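You operate a simulated robot arm through the tools that you are given. There is no shell and no other tool. Be economical: measure what you need, move in short steps, check, and stop when the job is done.

You are at the controls of a simulated robot arm. One attempt, no reset.

JOB
Set lamp three with DARK on: dim and the job card's fader full up, then DARK off.
Fine: DARK on before a fader moves; the other faders stay.

Only the result counts: the job must be done as asked and must still hold three seconds after the hand-in. Knocking over, shifting, dropping, spilling or breaking anything else fails it.

ROBOT AND FRAMES
A 7-joint arm with a two-finger parallel gripper, fixed in place. Base frame: the origin is at the foot of the arm, x ahead of it, y to its left, z up. Readings come in cm, degrees, newtons and seconds.
With the tool pointing down near the work surface it reaches from about 30 to 70 cm from the base axis. Its first joint turns from -66.0 to 66.0 degrees. Payload 1.57 kg.
Tool frame: the origin (TCP) lies between the finger pads and is the grasp point; the fingertips stand 3 cm ahead of it; z points along the fingers, y is the line along which they close. The gripper opens to 11 cm. The fingers are 2.4 cm wide and 1.2 cm thick; the gripper's body (4.8 by 11.2 cm) begins 7.8 cm behind the TCP.
Orientation is that of the tool frame in the base frame, as [roll, pitch, yaw] about the fixed x, y, z axes, in that order (R = Rz(yaw) Ry(pitch) Rx(roll)). With the fingers straight down and closing along the base's y, the tool's x points along the base's -x, its y along +y and its z along -z.

CONTROLS
- The arm moves only by the tool arm_command. Its argument "moves" is a list of rows, each an object of numbers (a shift or turn left out is 0, a gripper value left out holds the last): "fingers": the finger opening in cm, from 0 to 11; "x", "y", "z": the shift along the base's x, y, z in cm; "rx", "ry", "rz": the turn, a rotation vector about the base's x, y, z in degrees. In form: [{"fingers": .., "x": .., "y": .., "z": .., "rx": .., "ry": .., "rz": ..}, ...]. A call has 1 to 8 rows; each row shifts and turns the commanded pose from where the row before left it. A row lasts 0.2 s, in which the tool goes at most 5 cm and 8.6 degrees; a call with a longer step from one row to the next is refused whole, and so is a gripper value outside its range. A pose out of reach is approached as far as the arm can. The call stops where the force on the tool passes 40 N (or 10 N more than at its start, if that is more) or the arm is blocked; 0.2 s more then pass. Each finger travels about 10.8 cm/s and halts on what it meets, pressing with about 24 N; the grip force reading is that of the motor and also rises with nothing between the fingers. The clock runs only during rows and for 0.2 s after the last one: add rows that do not move to give the fingers time. It gives the time, the measured TCP pose, the force on the tool (base axes), the opening and the grip force at its end, in the units of the frame above (readings bear some noise), and new pictures: "views" is both (left out), scene, wrist or none.
- Cameras (640 x 400 px; columns grow to the right, rows downward): "scene" is fixed at [16.44, -39.74, 139.46]; the picture's right is [0.77, -0.64, 0.00], its down [-0.43, -0.52, -0.74] and it looks along [0.48, 0.57, -0.67] (base axes); focal length 349 px, centre (320, 200). "wrist" rides on the gripper at [7, 1.6, -14.1] in the tool frame; the picture's right is [-0.23, 0.97, 0.00], its down [-0.86, -0.20, -0.48] and it looks along [-0.47, -0.11, 0.88] (tool axes); focal length 222 px, centre (320, 200). There is no depth. A picture from a camera that has moved, and an enlarged one, comes with that camera's place and axes in the base frame and with its lens.
- enlarge(camera, box): a new picture of the part [left, top, right, bottom] of that camera's present view, enlarged. No time passes.
- finish_job(): hands the job in; it is judged then, once.

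Work in short steps. Places have to be worked out from the pictures, the camera data and where the tool is seen: move nearer, look again, correct. Check each grasp and each placing, and mend what went wrong. You have 120 turns and 170 pictures in all, those below and enlarged ones among them. Open the gripper and draw the arm clear of the work before you hand the job in, unless the task says otherwise; then end with one line.

The tools are called after "Request:" as a command line: name --argument value ..., lists and objects as JSON in quotes. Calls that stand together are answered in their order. arm_command: Moves the arm, as the interface text tells. Its arguments: {"type":"object","properties":{"moves":{"type":"array","items":{"type":"object","properties":{"fingers":{"type":"number"},"x":{"type":"number"},"y":{"type":"number"},"z":{"type":"number"},"rx":{"type":"number"},"ry":{"type":"number"},"rz":{"type":"number"}}}},"views":{"type":"string","enum":["both","scene","wrist","none"]}},"required":["moves"]} The other tools are called the same way: enlarge (camera, box) takes an enlarged picture of a part of a camera's view; finish_job () hands the job in.

At the start:

```text
time_s: 0.0
ee_pos: [39.12, -3.94, 104.41]
orientation: [180.0, 0.0, -179.9]
ft_force: [-0.2, 0.6, -0.4]
opening: 11.01
grip_force: 0.1
```

scene: 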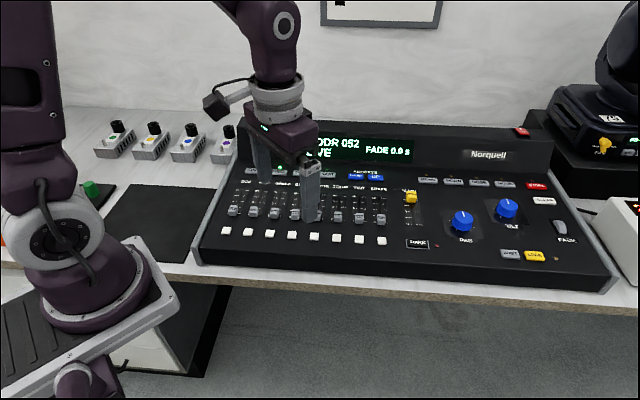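
wrist: 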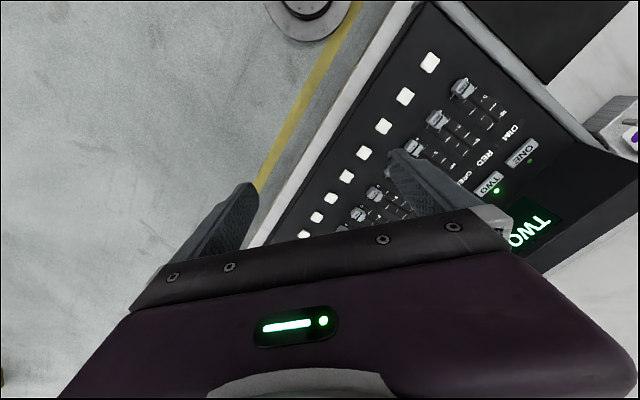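

I start by looking closely at the console in the scene view to read labels and find the job card.

Request:
enlarge --camera "scene" --box '[200, 120, 420, 260]'

Request:
enlarge --camera "scene" --box '[390, 130, 610, 280]'

Request:
enlarge --camera "scene" --box '[0, 90, 240, 260]'

Request:
enlarge --camera "wrist" --box '[400, 0, 640, 260]'

```text
2.86 times, centred on (310, 190) of scene
camera zoom: at [16.44, -39.74, 139.46], right [0.77, -0.64, 0.0], down [-0.43, -0.52, -0.74], along [0.48, 0.57, -0.67], focal length 997 px, centre (349, 229)
```

zoom: 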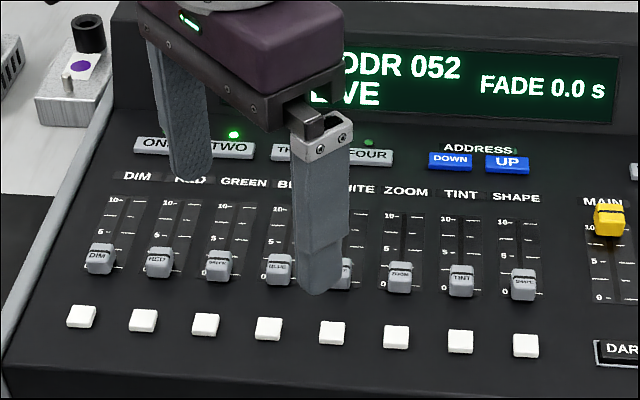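

```text
2.67 times, centred on (500, 205) of scene
camera zoom: at [16.44, -39.74, 139.46], right [0.77, -0.64, 0.0], down [-0.43, -0.52, -0.74], along [0.48, 0.57, -0.67], focal length 931 px, centre (-160, 187)
```

zoom: 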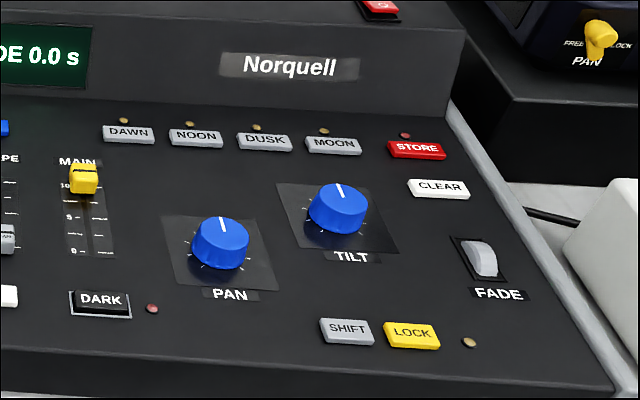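

```text
2.35 times, centred on (120, 175) of scene
camera zoom: at [16.44, -39.74, 139.46], right [0.77, -0.64, 0.0], down [-0.43, -0.52, -0.74], along [0.48, 0.57, -0.67], focal length 821 px, centre (791, 259)
```

zoom: 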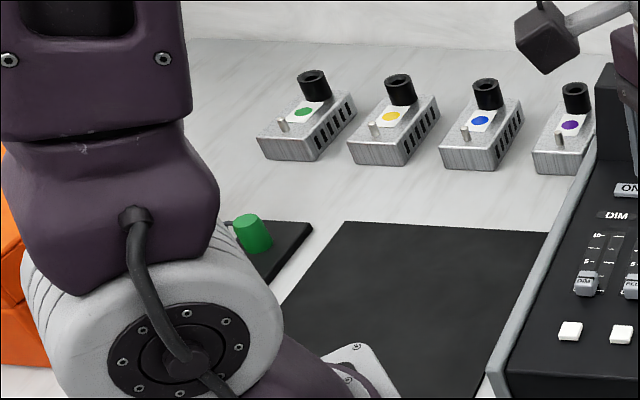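

```text
1.54 times, centred on (520, 130) of wrist
camera zoom: at [32.14, -2.4, 118.47], right [0.23, 0.97, 0.0], down [0.86, -0.2, 0.48], along [0.47, -0.11, -0.88], focal length 342 px, centre (12, 308)
```

zoom: 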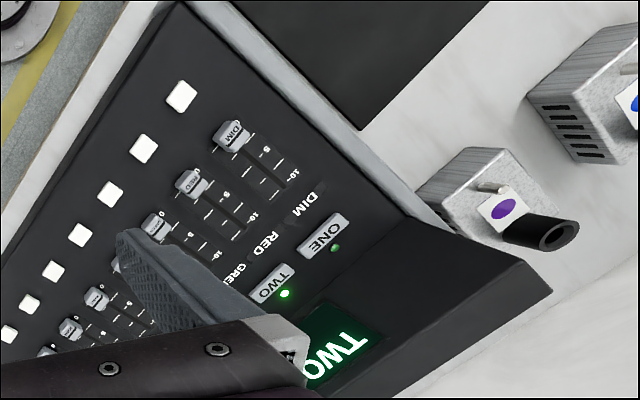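

The DIM cap triangulates to about (37.4, 14.6, 87.2), and the console is turned about 45°, with "up" along (+x,+y). TWO is selected now. The card is probably the framed sheet on the wall, so I raise the arm and tilt the wrist camera up to read it.

Request:
arm_command --moves '[{"z": 5}, {"z": 5}, {"z": 4, "ry": -8}, {"ry": -8}, {"ry": -8, "rz": 4}, {"ry": -8, "rz": 3}, {"ry": -8}, {"ry": -8}]'

```text
refused: row 5 steps farther than a row can; nothing moved
```

Combined turn was too large; I split it.

Request:
arm_command --moves '[{"z": 4.9}, {"z": 4.9}, {"z": 4, "ry": -8}, {"ry": -8}, {"ry": -8}, {"ry": -8}, {"ry": -8}, {"ry": -8}]'

```text
time_s: 1.8
ee_pos: [39.14, -4.02, 118.17]
orientation: [180.0, 48.1, 180.0]
ft_force: [-0.4, -0.1, 1.0]
opening: 10.98
grip_force: 0.0
camera wrist: at [23.96, -2.42, 122.44], right [0.15, 0.97, 0.17], down [0.21, -0.2, 0.96], along [0.96, -0.11, -0.24], focal length 222 px, centre (320, 200)
```

scene: 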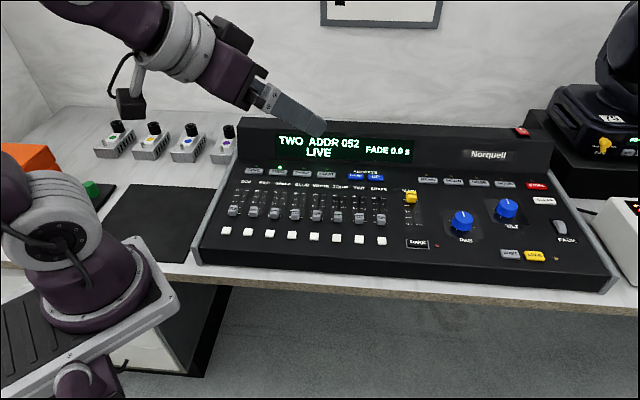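
wrist: 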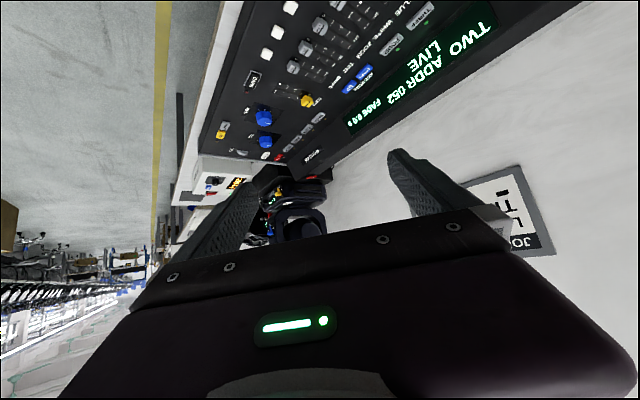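

The job card ("JO…") is on the wall at the right of the picture, partly behind a finger; I tilt further so it moves up out of the gripper's shadow.

Request:
arm_command --moves '[{"ry": -8}, {"ry": -8}, {"ry": -6}, {"z": 3}]' --views "wrist"

Request:
enlarge --camera "wrist" --box '[400, 60, 620, 260]'

```text
time_s: 2.8
ee_pos: [39.2, -4.13, 121.05]
orientation: [179.6, 60.5, 180.0]
ft_force: [0.5, 0.8, 0.8]
opening: 11.0
grip_force: 0.1
out of reach, approached as far as the arm can: row 2, 3
camera wrist: at [23.45, -2.7, 122.01], right [0.1, 0.97, 0.2], down [0.01, -0.2, 0.98], along [0.99, -0.1, -0.03], focal length 222 px, centre (320, 200)
```

wrist: 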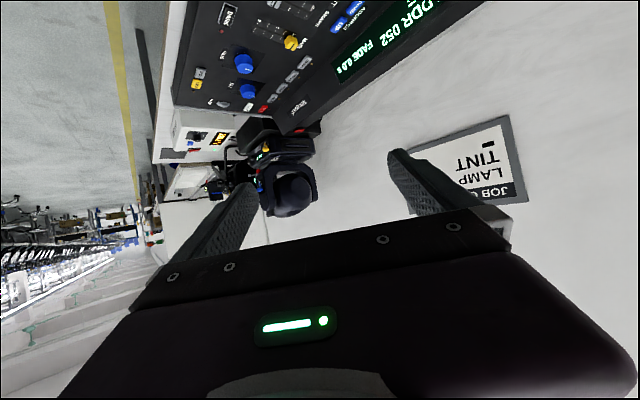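

```text
2.00 times, centred on (510, 160) of wrist
camera zoom: at [23.45, -2.7, 122.01], right [0.1, 0.97, 0.2], down [0.01, -0.2, 0.98], along [0.99, -0.1, -0.03], focal length 444 px, centre (-60, 280)
```

zoom: 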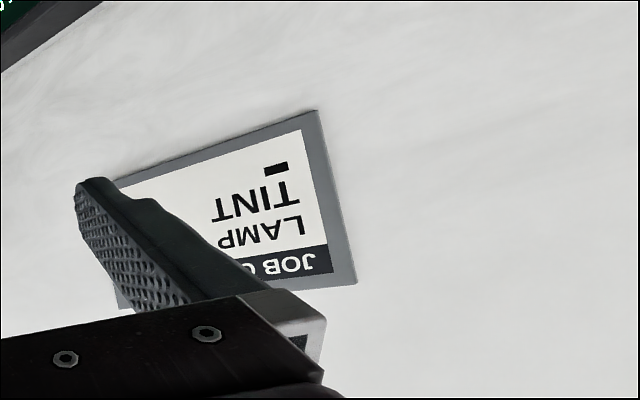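

The card reads "LAMP… / TINT…"; I close the fingers to uncover the rest.

Request:
arm_command --moves '[{"fingers": 0, "y": -3}, {"y": -3}, {}, {}]' --views "none"

Request:
enlarge --camera "wrist" --box '[380, 60, 600, 260]'

```text
time_s: 3.8
ee_pos: [39.24, -10.17, 121.34]
orientation: [179.6, 60.4, -179.8]
ft_force: [-0.3, 0.1, 0.2]
opening: 0.02
grip_force: 21.2
```

```text
2.00 times, centred on (490, 160) of wrist
camera zoom: at [23.44, -8.71, 122.19], right [0.1, 0.97, 0.2], down [0.01, -0.2, 0.98], along [0.99, -0.1, -0.03], focal length 444 px, centre (-20, 280)
```

zoom: 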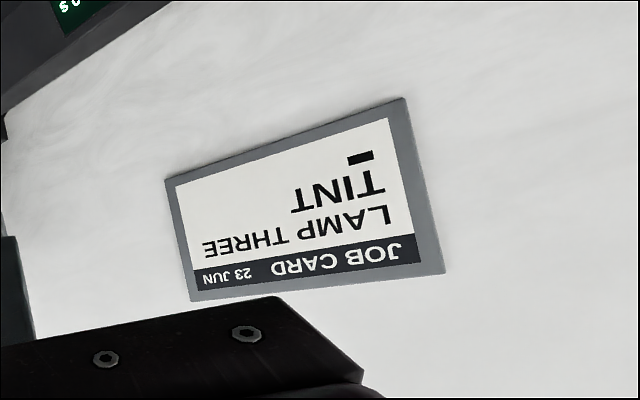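

The card says LAMP THREE, TINT. So: press THREE, DARK on, DIM and TINT full up, DARK off. Back to vertical now.

Request:
arm_command --moves '[{"ry": 8}, {"ry": 8}, {"ry": 8}, {"ry": 8}, {"ry": 8}, {"ry": 8}, {"ry": 8}, {"ry": 4}]' --views "none"

```text
time_s: 5.6
ee_pos: [39.18, -10.0, 121.06]
orientation: [179.5, 0.3, -179.9]
ft_force: [0.0, -0.2, 0.6]
opening: 0.0
grip_force: 21.7
```

Vertical again. I turn 45° to line up with the console and move over its middle to measure.

Request:
arm_command --moves '[{"rz": 8.5, "y": 3}, {"rz": 8.5, "y": 4}, {"rz": 8.5, "y": 4, "x": 2}, {"rz": 8.5, "x": 2}, {"rz": 8.5, "z": -4}, {"rz": 2.5, "rx": 0, "z": -4}]'

Request:
enlarge --camera "scene" --box '[200, 120, 420, 260]'

Request:
enlarge --camera "wrist" --box '[160, 0, 480, 200]'

```text
time_s: 7.0
ee_pos: [43.06, 1.23, 112.98]
orientation: [179.4, 0.5, -134.8]
ft_force: [0.4, 0.4, 0.7]
opening: 0.0
grip_force: 20.9
camera wrist: at [36.95, -2.83, 127.22], right [-0.53, 0.85, 0.01], down [0.74, 0.46, 0.48], along [0.4, 0.27, -0.88], focal length 222 px, centre (320, 200)
```

scene: 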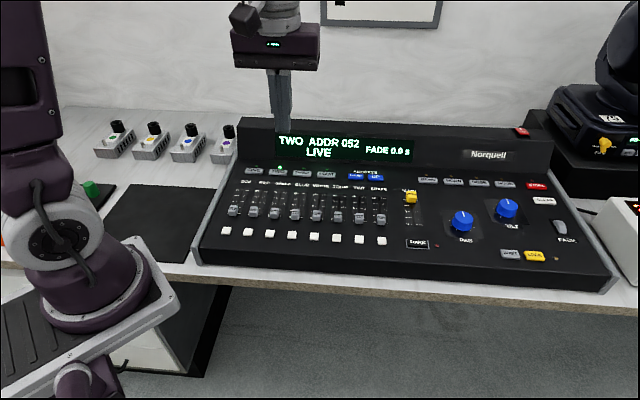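
wrist: 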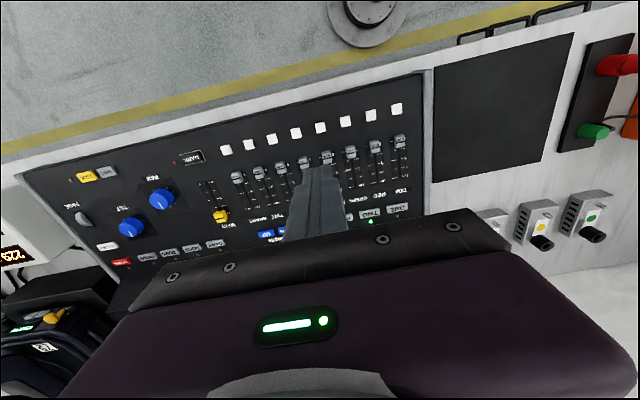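

```text
2.86 times, centred on (310, 190) of scene
camera zoom: at [16.44, -39.74, 139.46], right [0.77, -0.64, 0.0], down [-0.43, -0.52, -0.74], along [0.48, 0.57, -0.67], focal length 997 px, centre (349, 229)
```

zoom: 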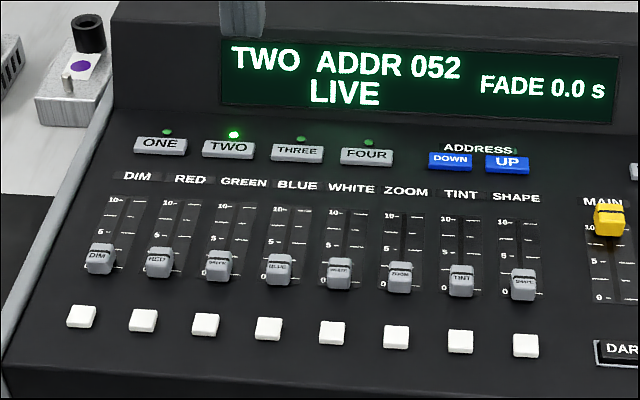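

```text
2.00 times, centred on (320, 100) of wrist
camera zoom: at [36.95, -2.83, 127.22], right [-0.53, 0.85, 0.01], down [0.74, 0.46, 0.48], along [0.4, 0.27, -0.88], focal length 444 px, centre (320, 400)
```

zoom: 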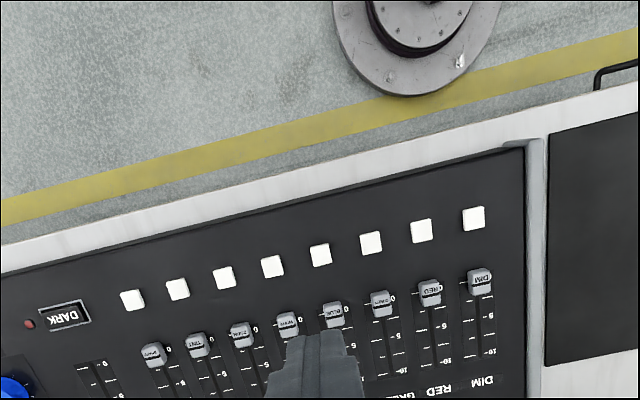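

Estimates: DIM cap (37.35, 14.5), TINT cap (56.5, −4.1), DARK (61.3, −16.2), THREE about (55.2, 13). I move above THREE and check.

Request:
arm_command --moves '[{"x": 3, "y": 3}, {"x": 3, "y": 3}, {"x": 3, "y": 3}, {"x": 3.1, "y": 2.8, "z": -2}, {"z": -5}, {"z": -5}]'

Request:
enlarge --camera "scene" --box '[220, 100, 400, 215]'

Request:
enlarge --camera "wrist" --box '[160, 50, 480, 250]'

```text
time_s: 8.4
ee_pos: [55.27, 13.13, 101.16]
orientation: [179.5, 0.4, -135.0]
ft_force: [0.3, -0.5, -0.6]
opening: 0.0
grip_force: 21.4
camera wrist: at [49.23, 9.02, 115.39], right [-0.53, 0.85, 0.01], down [0.75, 0.46, 0.48], along [0.4, 0.26, -0.88], focal length 222 px, centre (320, 200)
```

scene: 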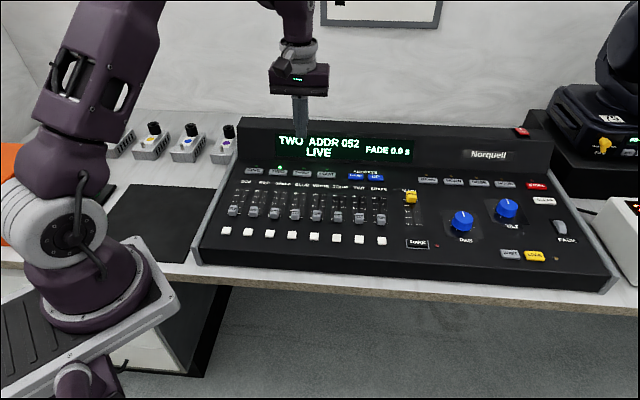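
wrist: 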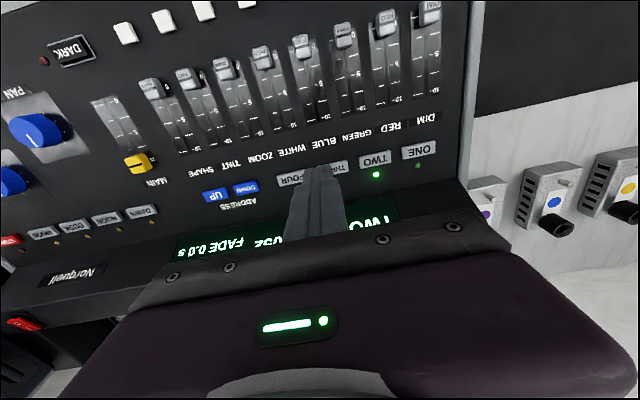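

```text
3.48 times, centred on (310, 158) of scene
camera zoom: at [16.44, -39.74, 139.46], right [0.77, -0.64, 0.0], down [-0.43, -0.52, -0.74], along [0.48, 0.57, -0.67], focal length 1214 px, centre (355, 348)
```

zoom: 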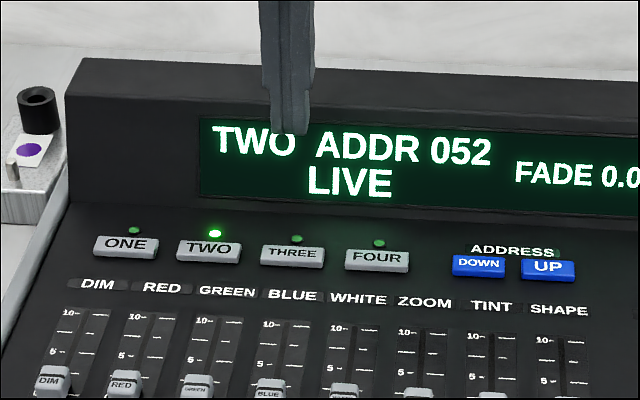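

```text
2.00 times, centred on (320, 150) of wrist
camera zoom: at [49.23, 9.02, 115.39], right [-0.53, 0.85, 0.01], down [0.75, 0.46, 0.48], along [0.4, 0.26, -0.88], focal length 444 px, centre (320, 300)
```

zoom: 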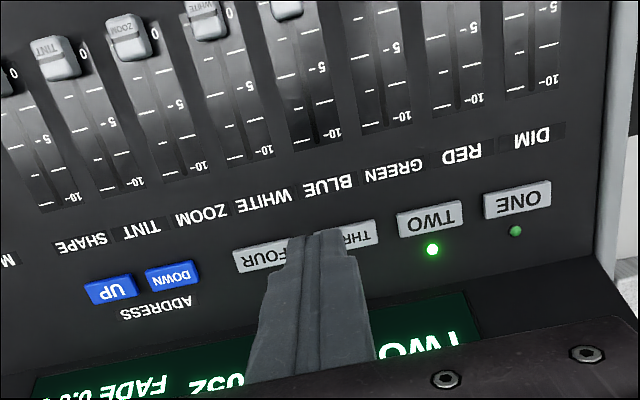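

Triangulation gives THREE at about (57.2, 15.8, 87), with the panel nearly flat. I shift over it and come down to about 2.5 cm above.

Request:
arm_command --moves '[{"x": 1.8, "y": 2.5}, {"z": -4}, {"z": -4.5}, {}]' --views "none"

Request:
enlarge --camera "scene" --box '[220, 100, 400, 215]'

Request:
enlarge --camera "wrist" --box '[160, 50, 480, 250]'

```text
time_s: 9.4
ee_pos: [57.13, 15.1, 92.71]
orientation: [179.4, 0.5, -134.9]
ft_force: [0.1, 0.4, -0.3]
opening: 0.0
grip_force: 20.7
```

```text
3.48 times, centred on (310, 158) of scene
camera zoom: at [16.44, -39.74, 139.46], right [0.77, -0.64, 0.0], down [-0.43, -0.52, -0.74], along [0.48, 0.57, -0.67], focal length 1214 px, centre (355, 348)
```

zoom: 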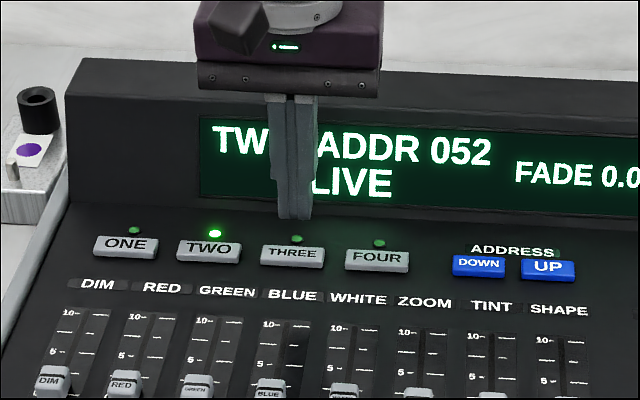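

```text
2.00 times, centred on (320, 150) of wrist
camera zoom: at [50.98, 11.18, 106.92], right [-0.53, 0.85, 0.01], down [0.75, 0.46, 0.48], along [0.4, 0.26, -0.88], focal length 444 px, centre (320, 300)
```

zoom: 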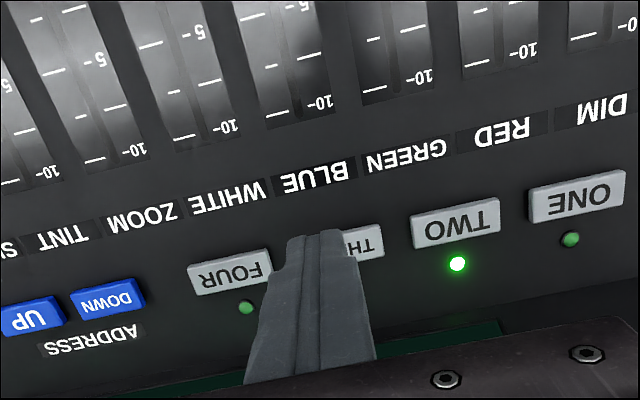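

The two views disagree by about 1 cm; getting nearer removes the parallax. I come down another 1.5 cm.

Request:
arm_command --moves '[{"z": -1.5}, {}]' --views "none"

Request:
enlarge --camera "scene" --box '[260, 130, 360, 194]'

Request:
enlarge --camera "wrist" --box '[240, 110, 440, 235]'

```text
time_s: 10.0
ee_pos: [57.01, 15.12, 91.26]
orientation: [179.4, 0.4, -134.8]
ft_force: [0.1, 0.7, 0.2]
opening: 0.0
grip_force: 21.4
```

```text
6.25 times, centred on (310, 162) of scene
camera zoom: at [16.44, -39.74, 139.46], right [0.77, -0.64, 0.0], down [-0.43, -0.52, -0.74], along [0.48, 0.57, -0.67], focal length 2181 px, centre (382, 438)
```

zoom: 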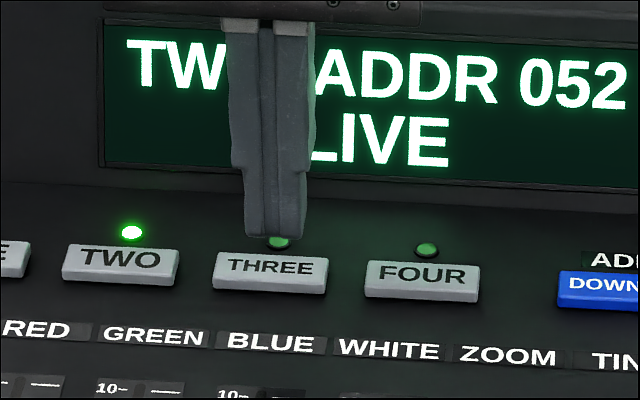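

```text
3.20 times, centred on (340, 172) of wrist
camera zoom: at [50.94, 11.23, 105.42], right [-0.53, 0.85, 0.01], down [0.75, 0.46, 0.48], along [0.4, 0.26, -0.88], focal length 711 px, centre (256, 288)
```

zoom: 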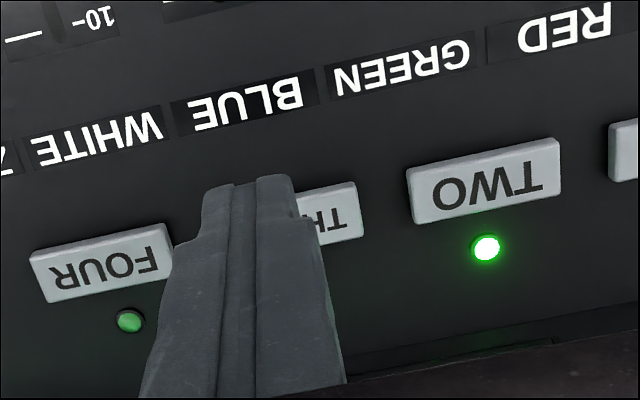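

Solving both views jointly puts the button about 1–2 cm further up-console, 0.4 cm left and lower than I thought. I shift partway and come down 1 cm.

Request:
arm_command --moves '[{"x": 0.6, "y": 1.3}, {"z": -1.0}, {}]' --views "none"

Request:
enlarge --camera "scene" --box '[260, 130, 360, 194]'

Request:
enlarge --camera "wrist" --box '[240, 110, 440, 235]'

```text
time_s: 10.8
ee_pos: [57.72, 16.58, 90.11]
orientation: [179.4, 0.4, -134.9]
ft_force: [-0.2, -0.8, 0.0]
opening: 0.01
grip_force: 21.8
```

```text
6.25 times, centred on (310, 162) of scene
camera zoom: at [16.44, -39.74, 139.46], right [0.77, -0.64, 0.0], down [-0.43, -0.52, -0.74], along [0.48, 0.57, -0.67], focal length 2181 px, centre (382, 438)
```

zoom: 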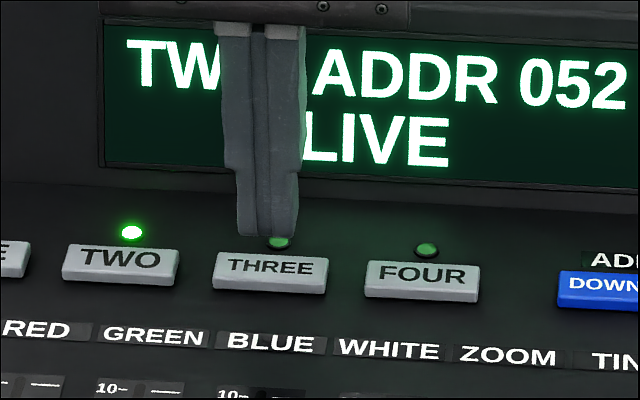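

```text
3.20 times, centred on (340, 172) of wrist
camera zoom: at [51.6, 12.62, 104.35], right [-0.53, 0.85, 0.01], down [0.75, 0.46, 0.48], along [0.4, 0.26, -0.88], focal length 711 px, centre (256, 288)
```

zoom: 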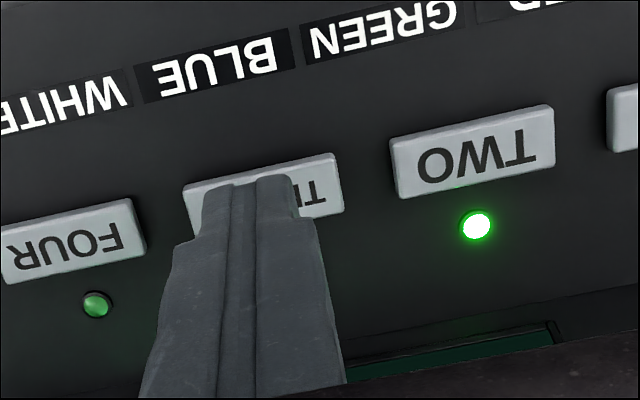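

Both views now agree the tip will land on THREE after about 2 cm. I descend in small steps watching the force.

Request:
arm_command --moves '[{"z": -0.5}, {"z": -0.4}, {"z": -0.3}, {"z": -0.3}]' --views "none"

Request:
enlarge --camera "scene" --box '[260, 130, 360, 194]'

```text
time_s: 11.8
ee_pos: [57.66, 16.72, 88.56]
orientation: [179.4, 0.4, -134.9]
ft_force: [-0.7, 0.3, -0.3]
opening: 0.02
grip_force: 20.9
```

```text
6.25 times, centred on (310, 162) of scene
camera zoom: at [16.44, -39.74, 139.46], right [0.77, -0.64, 0.0], down [-0.43, -0.52, -0.74], along [0.48, 0.57, -0.67], focal length 2181 px, centre (382, 438)
```

zoom: 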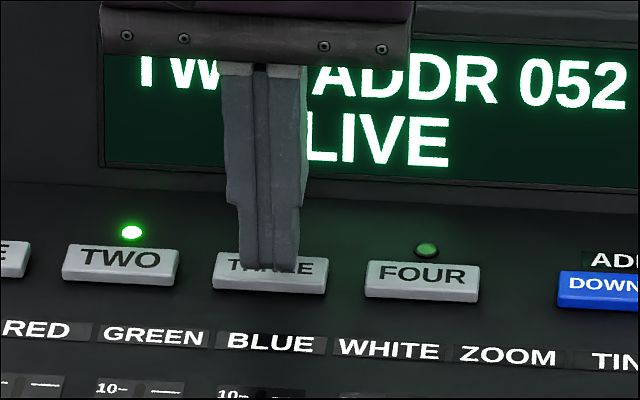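

No contact yet with the tip at 85.5; I continue down in small steps.

Request:
arm_command --moves '[{"z": -0.2}, {"z": -0.2}, {"z": -0.2}]' --views "none"

Request:
enlarge --camera "scene" --box '[260, 130, 360, 194]'

```text
time_s: 12.6
ee_pos: [57.61, 16.6, 87.95]
orientation: [179.4, 0.4, -134.9]
ft_force: [0.4, 0.2, -1.0]
opening: 0.01
grip_force: 21.3
```

```text
6.25 times, centred on (310, 162) of scene
camera zoom: at [16.44, -39.74, 139.46], right [0.77, -0.64, 0.0], down [-0.43, -0.52, -0.74], along [0.48, 0.57, -0.67], focal length 2181 px, centre (382, 438)
```

zoom: 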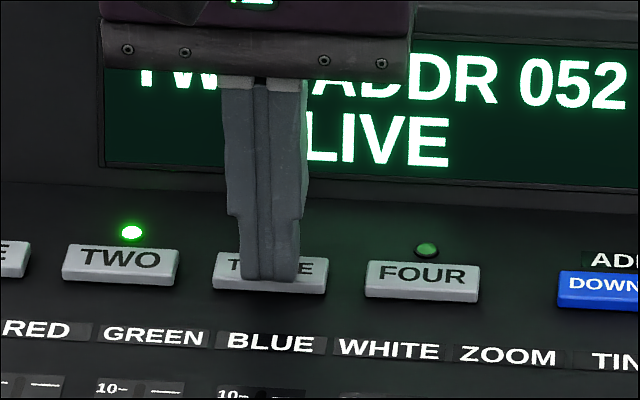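

Still no contact, tip at 84.95. I nudge 0.4 cm up-console and continue.

Request:
arm_command --moves '[{"x": 0.35, "y": 0.3, "z": -0.1}, {"z": -0.2}, {"z": -0.2}]' --views "none"

Request:
enlarge --camera "scene" --box '[260, 130, 360, 194]'

```text
time_s: 13.4
ee_pos: [58.05, 16.89, 87.5]
orientation: [179.4, 0.4, -134.9]
ft_force: [0.9, -0.5, 1.9]
opening: 0.0
grip_force: 21.1
```

```text
6.25 times, centred on (310, 162) of scene
camera zoom: at [16.44, -39.74, 139.46], right [0.77, -0.64, 0.0], down [-0.43, -0.52, -0.74], along [0.48, 0.57, -0.67], focal length 2181 px, centre (382, 438)
```

zoom: 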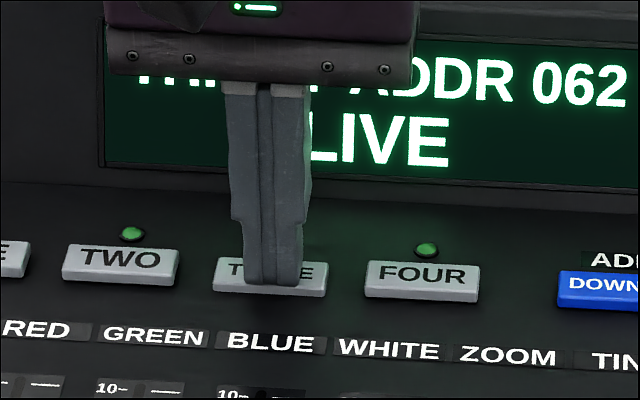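

THREE is now selected (display shows THREE, ADDR 062); contact was with the tip at about 84.6, so the panel sits lower than assumed. I lift straight up and travel to above DARK at about (62, −16.3).

Request:
arm_command --moves '[{"z": 4}, {"z": 4.5}, {"x": 0.5, "y": -4.7}, {"x": 0.6, "y": -4.7}, {"x": 0.6, "y": -4.7}, {"x": 0.6, "y": -4.7}, {"x": 0.6, "y": -4.7}, {"x": 0.6, "y": -4.7}]' --views "none"

Request:
arm_command --moves '[{"x": 0.4, "y": -4.9}, {"z": -3}, {}]' --views "wrist"

Request:
enlarge --camera "scene" --box '[350, 190, 480, 273]'

Request:
enlarge --camera "scene" --box '[200, 120, 420, 260]'

```text
time_s: 15.2
ee_pos: [61.73, -11.44, 95.88]
orientation: [179.4, 0.4, -134.9]
ft_force: [0.3, -0.5, 0.9]
opening: 0.0
grip_force: 20.9
```

```text
time_s: 16.0
ee_pos: [61.84, -16.15, 93.08]
orientation: [179.4, 0.4, -134.9]
ft_force: [0.4, 0.0, -0.7]
opening: 0.0
grip_force: 21.1
camera wrist: at [55.78, -20.19, 107.29], right [-0.53, 0.85, 0.01], down [0.75, 0.46, 0.48], along [0.4, 0.26, -0.88], focal length 222 px, centre (320, 200)
```

wrist: 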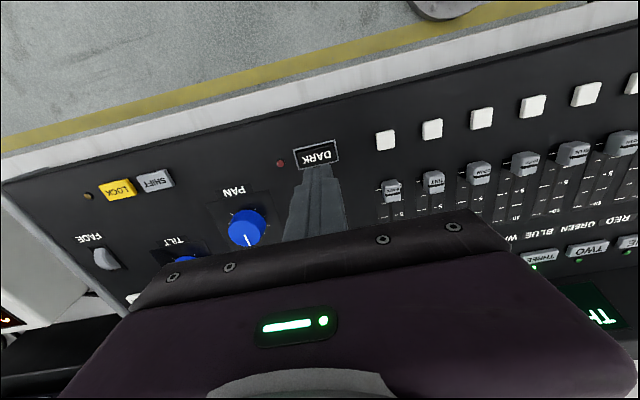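

```text
4.82 times, centred on (415, 232) of scene
camera zoom: at [16.44, -39.74, 139.46], right [0.77, -0.64, 0.0], down [-0.43, -0.52, -0.74], along [0.48, 0.57, -0.67], focal length 1682 px, centre (-138, 48)
```

zoom: 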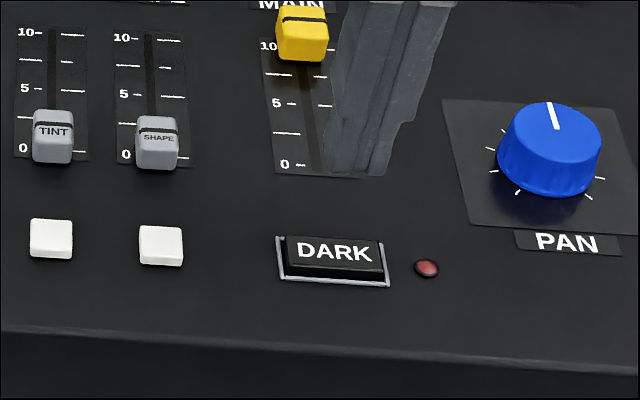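

```text
2.86 times, centred on (310, 190) of scene
camera zoom: at [16.44, -39.74, 139.46], right [0.77, -0.64, 0.0], down [-0.43, -0.52, -0.74], along [0.48, 0.57, -0.67], focal length 997 px, centre (349, 229)
```

zoom: 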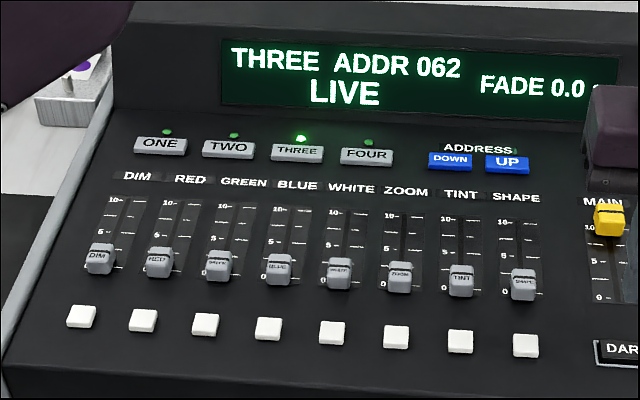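

THREE's LED is lit and all faders are untouched. Both views say DARK lies 0.6 cm nearer me than the tip; I correct and come down.

Request:
arm_command --moves '[{"x": -0.4, "y": -0.45, "z": -2}, {"z": -1.8}, {"z": -0.3}, {}]' --views "none"

Request:
enlarge --camera "scene" --box '[350, 190, 480, 273]'

Request:
enlarge --camera "wrist" --box '[240, 90, 400, 190]'

```text
time_s: 17.0
ee_pos: [61.42, -16.58, 89.1]
orientation: [179.4, 0.4, -134.8]
ft_force: [-0.1, -0.6, -0.2]
opening: 0.02
grip_force: 21.3
```

```text
4.82 times, centred on (415, 232) of scene
camera zoom: at [16.44, -39.74, 139.46], right [0.77, -0.64, 0.0], down [-0.43, -0.52, -0.74], along [0.48, 0.57, -0.67], focal length 1682 px, centre (-138, 48)
```

zoom: 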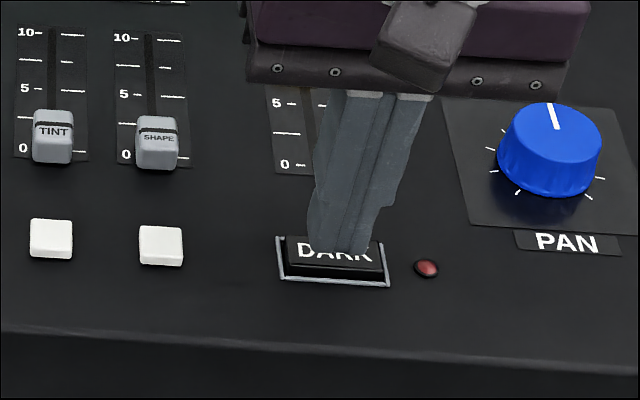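

```text
4.00 times, centred on (320, 140) of wrist
camera zoom: at [55.34, -20.6, 103.17], right [-0.53, 0.85, 0.01], down [0.75, 0.46, 0.48], along [0.4, 0.26, -0.88], focal length 888 px, centre (320, 440)
```

zoom: 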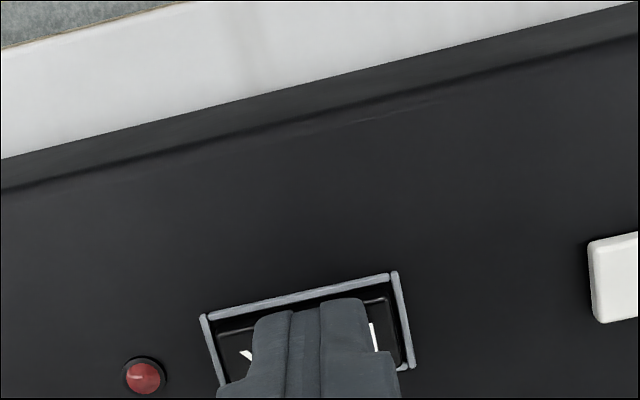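

Tip is over the DARK cap inside its frame. I press in small steps.

Request:
arm_command --moves '[{"x": -0.1, "y": -0.1, "z": -0.4}, {"z": -0.2}, {"z": -0.2}, {"z": -0.2}]' --views "none"

Request:
enlarge --camera "scene" --box '[350, 190, 480, 273]'

```text
time_s: 18.0
ee_pos: [61.43, -16.74, 87.92]
orientation: [179.5, 0.4, -134.9]
ft_force: [1.3, 0.0, 0.4]
opening: 0.0
grip_force: 20.9
```

```text
4.82 times, centred on (415, 232) of scene
camera zoom: at [16.44, -39.74, 139.46], right [0.77, -0.64, 0.0], down [-0.43, -0.52, -0.74], along [0.48, 0.57, -0.67], focal length 1682 px, centre (-138, 48)
```

zoom: 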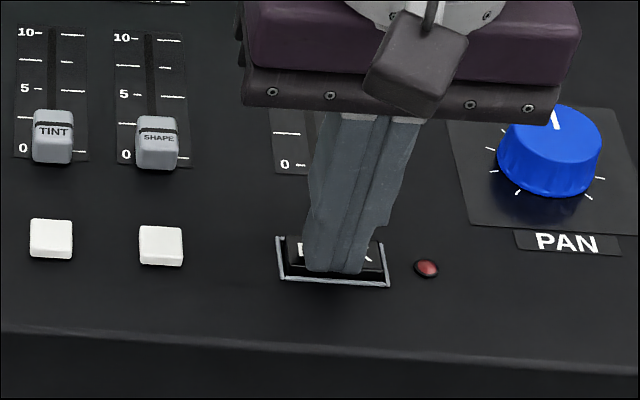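

Not pressed yet at 84.9. A few more small steps.

Request:
arm_command --moves '[{"x": 0.15, "y": 0.15, "z": -0.15}, {"z": -0.15}, {"z": -0.15}]' --views "none"

Request:
enlarge --camera "scene" --box '[350, 190, 480, 273]'

```text
time_s: 18.8
ee_pos: [61.6, -16.49, 87.35]
orientation: [179.5, 0.5, -134.9]
ft_force: [-0.3, 1.0, 2.1]
opening: 0.0
grip_force: 20.6
```

```text
4.82 times, centred on (415, 232) of scene
camera zoom: at [16.44, -39.73, 139.46], right [0.77, -0.64, 0.0], down [-0.43, -0.52, -0.74], along [0.48, 0.57, -0.67], focal length 1682 px, centre (-138, 48)
```

zoom: 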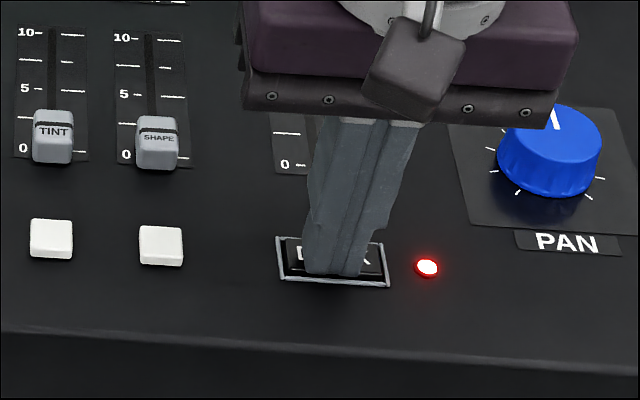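

DARK's LED is on. I lift, check it stays lit, open the fingers to 3.6 and go over TINT.

Request:
arm_command --moves '[{"z": 4}, {"z": 4.5}, {"x": -1.5, "y": 4.2}, {"x": -1.5, "y": 4.2, "fingers": 3.6}, {"x": -1.5, "y": 4.2}, {}]' --views "scene"

Request:
enlarge --camera "wrist" --box '[200, 60, 440, 210]'

Request:
enlarge --camera "scene" --box '[300, 150, 460, 250]'

```text
time_s: 20.2
ee_pos: [57.06, -3.42, 95.92]
orientation: [179.4, 0.4, -134.8]
ft_force: [-0.2, -0.7, -0.2]
opening: 3.61
grip_force: 0.1
```

scene: 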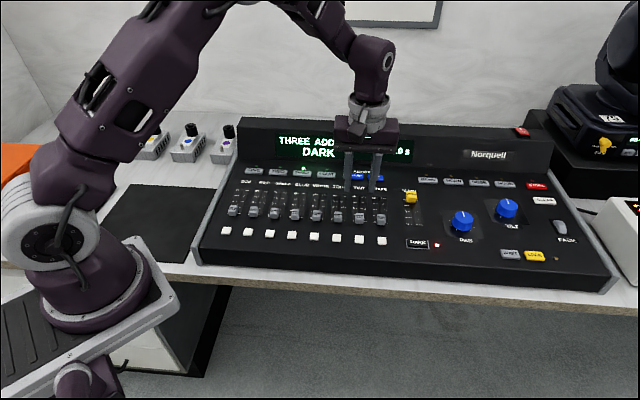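

```text
2.67 times, centred on (320, 135) of wrist
camera zoom: at [50.93, -7.53, 110.2], right [-0.53, 0.85, 0.01], down [0.75, 0.46, 0.48], along [0.4, 0.26, -0.88], focal length 592 px, centre (320, 373)
```

zoom: 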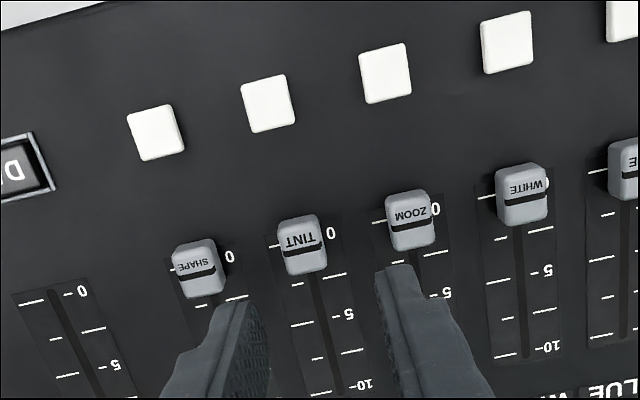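

```text
4.00 times, centred on (380, 200) of scene
camera zoom: at [16.44, -39.73, 139.46], right [0.77, -0.64, 0.0], down [-0.43, -0.52, -0.74], along [0.48, 0.57, -0.67], focal length 1396 px, centre (80, 200)
```

zoom: 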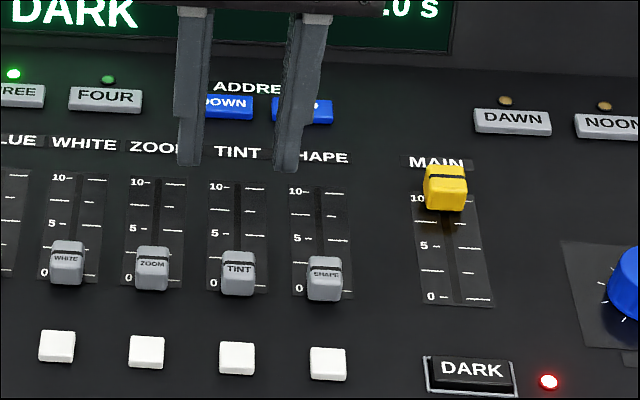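

DARK shows on the display. TINT cap estimated at (57.2, −4.2), top around z 85.7. I align, narrow to 3.2, and come down to just above the cap to check.

Request:
arm_command --moves '[{"x": 0.14, "y": -0.78, "fingers": 3.2}, {"z": -3}, {"z": -2.9}, {}]' --views "none"

Request:
enlarge --camera "wrist" --box '[200, 60, 440, 210]'

Request:
enlarge --camera "scene" --box '[310, 175, 410, 238]'

```text
time_s: 21.2
ee_pos: [57.38, -5.02, 90.19]
orientation: [179.4, 0.4, -134.8]
ft_force: [0.0, -0.5, -1.3]
opening: 3.19
grip_force: 0.1
```

```text
2.67 times, centred on (320, 135) of wrist
camera zoom: at [51.27, -8.89, 104.27], right [-0.53, 0.85, 0.01], down [0.75, 0.46, 0.48], along [0.4, 0.26, -0.88], focal length 592 px, centre (320, 373)
```

zoom: 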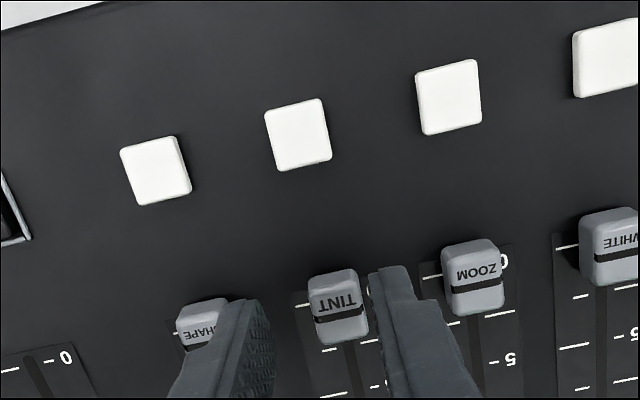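

```text
6.35 times, centred on (360, 206) of scene
camera zoom: at [16.44, -39.74, 139.46], right [0.77, -0.64, 0.0], down [-0.43, -0.52, -0.74], along [0.48, 0.57, -0.67], focal length 2216 px, centre (66, 159)
```

zoom: 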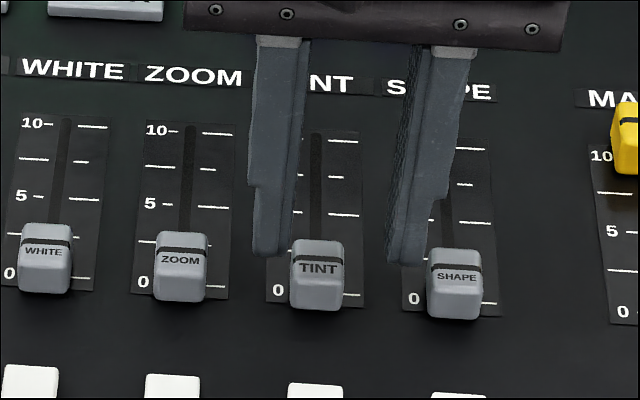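

The TCP actually settled at y −5.0; the cap reads (57.05, −4.36) and both views agree I must shift left about 0.7 cm. Correct and check before lowering.

Request:
arm_command --moves '[{"x": -0.33, "y": 0.66}, {"z": -0.8}, {}]' --views "none"

Request:
enlarge --camera "wrist" --box '[200, 60, 440, 210]'

Request:
enlarge --camera "scene" --box '[310, 175, 410, 238]'

```text
time_s: 22.0
ee_pos: [56.98, -4.12, 89.25]
orientation: [179.4, 0.4, -134.9]
ft_force: [1.3, -0.8, 0.5]
opening: 3.21
grip_force: 0.0
```

```text
2.67 times, centred on (320, 135) of wrist
camera zoom: at [50.9, -8.16, 103.34], right [-0.53, 0.85, 0.01], down [0.75, 0.46, 0.48], along [0.4, 0.26, -0.88], focal length 592 px, centre (320, 373)
```

zoom: 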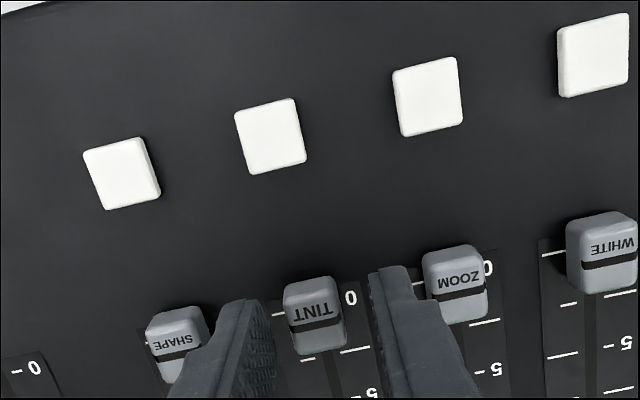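

```text
6.35 times, centred on (360, 206) of scene
camera zoom: at [16.44, -39.74, 139.46], right [0.77, -0.64, 0.0], down [-0.43, -0.52, -0.74], along [0.48, 0.57, -0.67], focal length 2216 px, centre (66, 159)
```

zoom: 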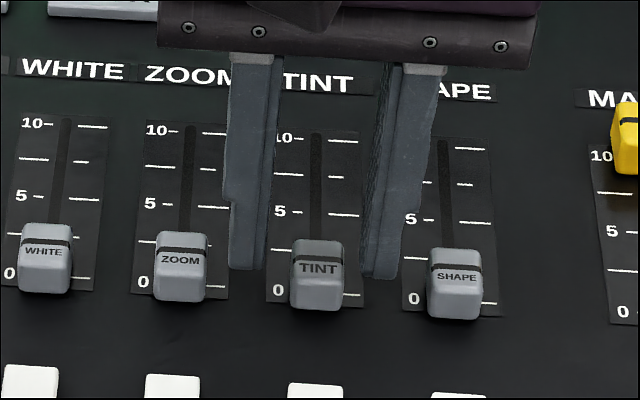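

Centred with clearance to ZOOM and SHAPE. I lower to tip ~84.7 in small steps.

Request:
arm_command --moves '[{"z": -0.6}, {"z": -0.5}, {"z": -0.4}, {}]' --views "none"

Request:
enlarge --camera "scene" --box '[310, 175, 410, 238]'

```text
time_s: 23.0
ee_pos: [56.82, -4.09, 87.75]
orientation: [179.4, 0.4, -134.8]
ft_force: [0.1, -0.5, -0.3]
opening: 3.21
grip_force: 0.1
```

```text
6.35 times, centred on (360, 206) of scene
camera zoom: at [16.44, -39.74, 139.46], right [0.77, -0.64, 0.0], down [-0.43, -0.52, -0.74], along [0.48, 0.57, -0.67], focal length 2216 px, centre (66, 159)
```

zoom: 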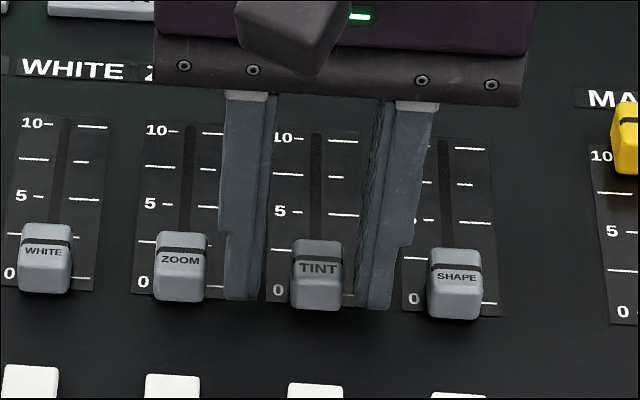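

Fingers straddle the cap. I nudge 0.15 cm right and close on it.

Request:
arm_command --moves '[{"x": 0.12, "y": -0.12, "z": -0.1}, {"fingers": 1.7}, {}, {}]' --views "none"

Request:
enlarge --camera "scene" --box '[310, 175, 410, 238]'

```text
time_s: 24.0
ee_pos: [57.01, -4.21, 87.64]
orientation: [179.6, 0.4, -134.9]
ft_force: [4.5, -4.2, 1.2]
opening: 2.16
grip_force: 2.6
```

```text
6.35 times, centred on (360, 206) of scene
camera zoom: at [16.45, -39.75, 139.45], right [0.77, -0.64, 0.0], down [-0.43, -0.52, -0.74], along [0.48, 0.57, -0.67], focal length 2216 px, centre (66, 159)
```

zoom: 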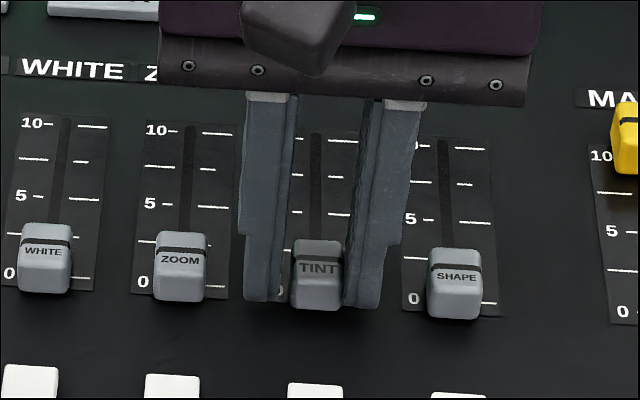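

The right finger touches first; I shift a bit more to the right and finish closing.

Request:
arm_command --moves '[{"x": 0.13, "y": -0.13, "fingers": 1.5}, {}, {}]' --views "none"

Request:
enlarge --camera "scene" --box '[310, 175, 410, 238]'

```text
time_s: 24.8
ee_pos: [57.09, -4.37, 87.74]
orientation: [179.3, 0.4, -134.9]
ft_force: [4.1, -3.0, -0.6]
opening: 1.9
grip_force: 2.2
```

```text
6.35 times, centred on (360, 206) of scene
camera zoom: at [16.45, -39.74, 139.45], right [0.77, -0.64, 0.0], down [-0.43, -0.52, -0.74], along [0.48, 0.57, -0.67], focal length 2216 px, centre (66, 159)
```

zoom: 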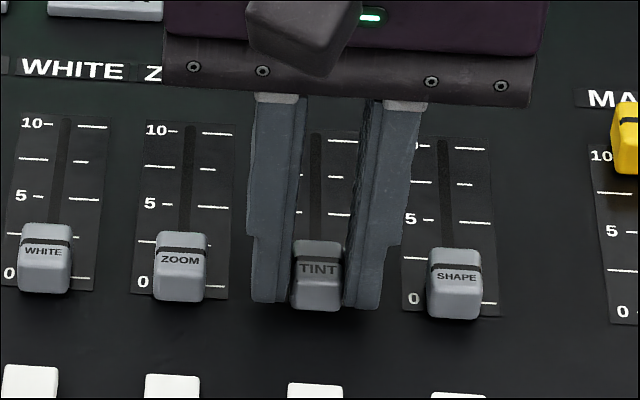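

Cap is ~1.8 wide, nearly gripped; I close fully for a firm hold after a final tiny shift.

Request:
arm_command --moves '[{"x": 0.1, "y": -0.1, "fingers": 1.0}, {}, {}]' --views "none"

```text
time_s: 25.6
ee_pos: [57.18, -4.34, 87.82]
orientation: [179.4, 0.5, -134.9]
ft_force: [-5.9, 5.1, 19.0]
opening: 1.66
grip_force: 31.8
```

Firm grip (1.66, 32 N). I drag up-console 3.2 cm and check.

Request:
arm_command --moves '[{"x": 0.56, "y": 0.57}, {"x": 0.56, "y": 0.57}, {"x": 0.56, "y": 0.57}, {"x": 0.56, "y": 0.57}]' --views "none"

Request:
enlarge --camera "scene" --box '[310, 175, 410, 238]'

```text
time_s: 26.6
ee_pos: [59.3, -2.03, 87.65]
orientation: [179.4, 0.5, -134.9]
ft_force: [-9.5, 9.6, 24.8]
opening: 1.65
grip_force: 31.5
```

```text
6.35 times, centred on (360, 206) of scene
camera zoom: at [16.37, -39.71, 139.47], right [0.77, -0.64, 0.0], down [-0.43, -0.52, -0.74], along [0.48, 0.57, -0.67], focal length 2216 px, centre (66, 159)
```

zoom: 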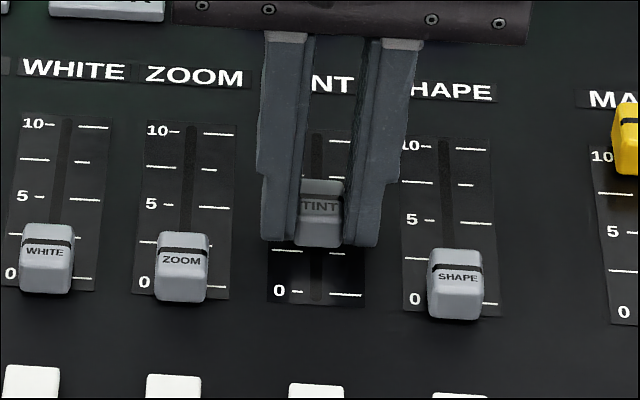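

The fader follows. I relieve the side and down load a bit and continue up.

Request:
arm_command --moves '[{"x": 0.44, "y": 0.66, "z": 0.1}, {"x": 0.55, "y": 0.58}, {"x": 0.55, "y": 0.58}, {"x": 0.55, "y": 0.58}]' --views "none"

Request:
enlarge --camera "scene" --box '[310, 165, 410, 228]'

```text
time_s: 27.6
ee_pos: [61.64, 0.1, 87.5]
orientation: [179.5, 0.3, -134.9]
ft_force: [7.0, -6.5, -17.1]
opening: 1.64
grip_force: 32.3
```

```text
6.35 times, centred on (360, 196) of scene
camera zoom: at [16.49, -39.75, 139.45], right [0.77, -0.64, 0.0], down [-0.43, -0.52, -0.74], along [0.48, 0.57, -0.67], focal length 2216 px, centre (66, 222)
```

zoom: 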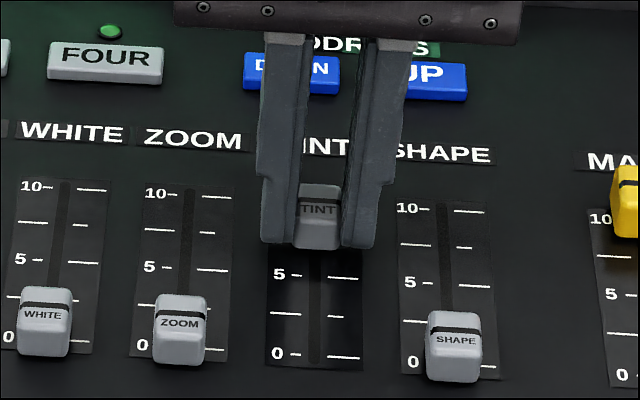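

At about 8 now. The load reversed slightly, so I ease it back and continue with smaller steps to the end stop.

Request:
arm_command --moves '[{"x": 0.4, "y": 0.3, "z": -0.1}, {"x": 0.35, "y": 0.36}, {"x": 0.35, "y": 0.36}]' --views "none"

Request:
enlarge --camera "scene" --box '[310, 165, 410, 228]'

```text
time_s: 28.4
ee_pos: [62.65, 1.19, 87.65]
orientation: [179.3, 0.3, -134.8]
ft_force: [8.9, -8.3, -24.9]
opening: 1.65
grip_force: 31.7
```

```text
6.35 times, centred on (360, 196) of scene
camera zoom: at [16.51, -39.76, 139.44], right [0.77, -0.64, 0.0], down [-0.43, -0.52, -0.74], along [0.48, 0.57, -0.67], focal length 2216 px, centre (66, 222)
```

zoom: 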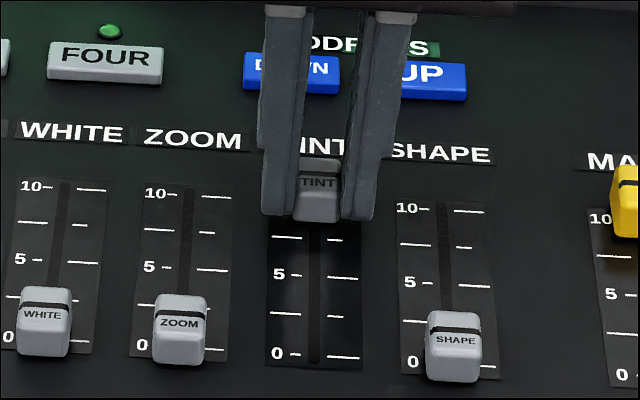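

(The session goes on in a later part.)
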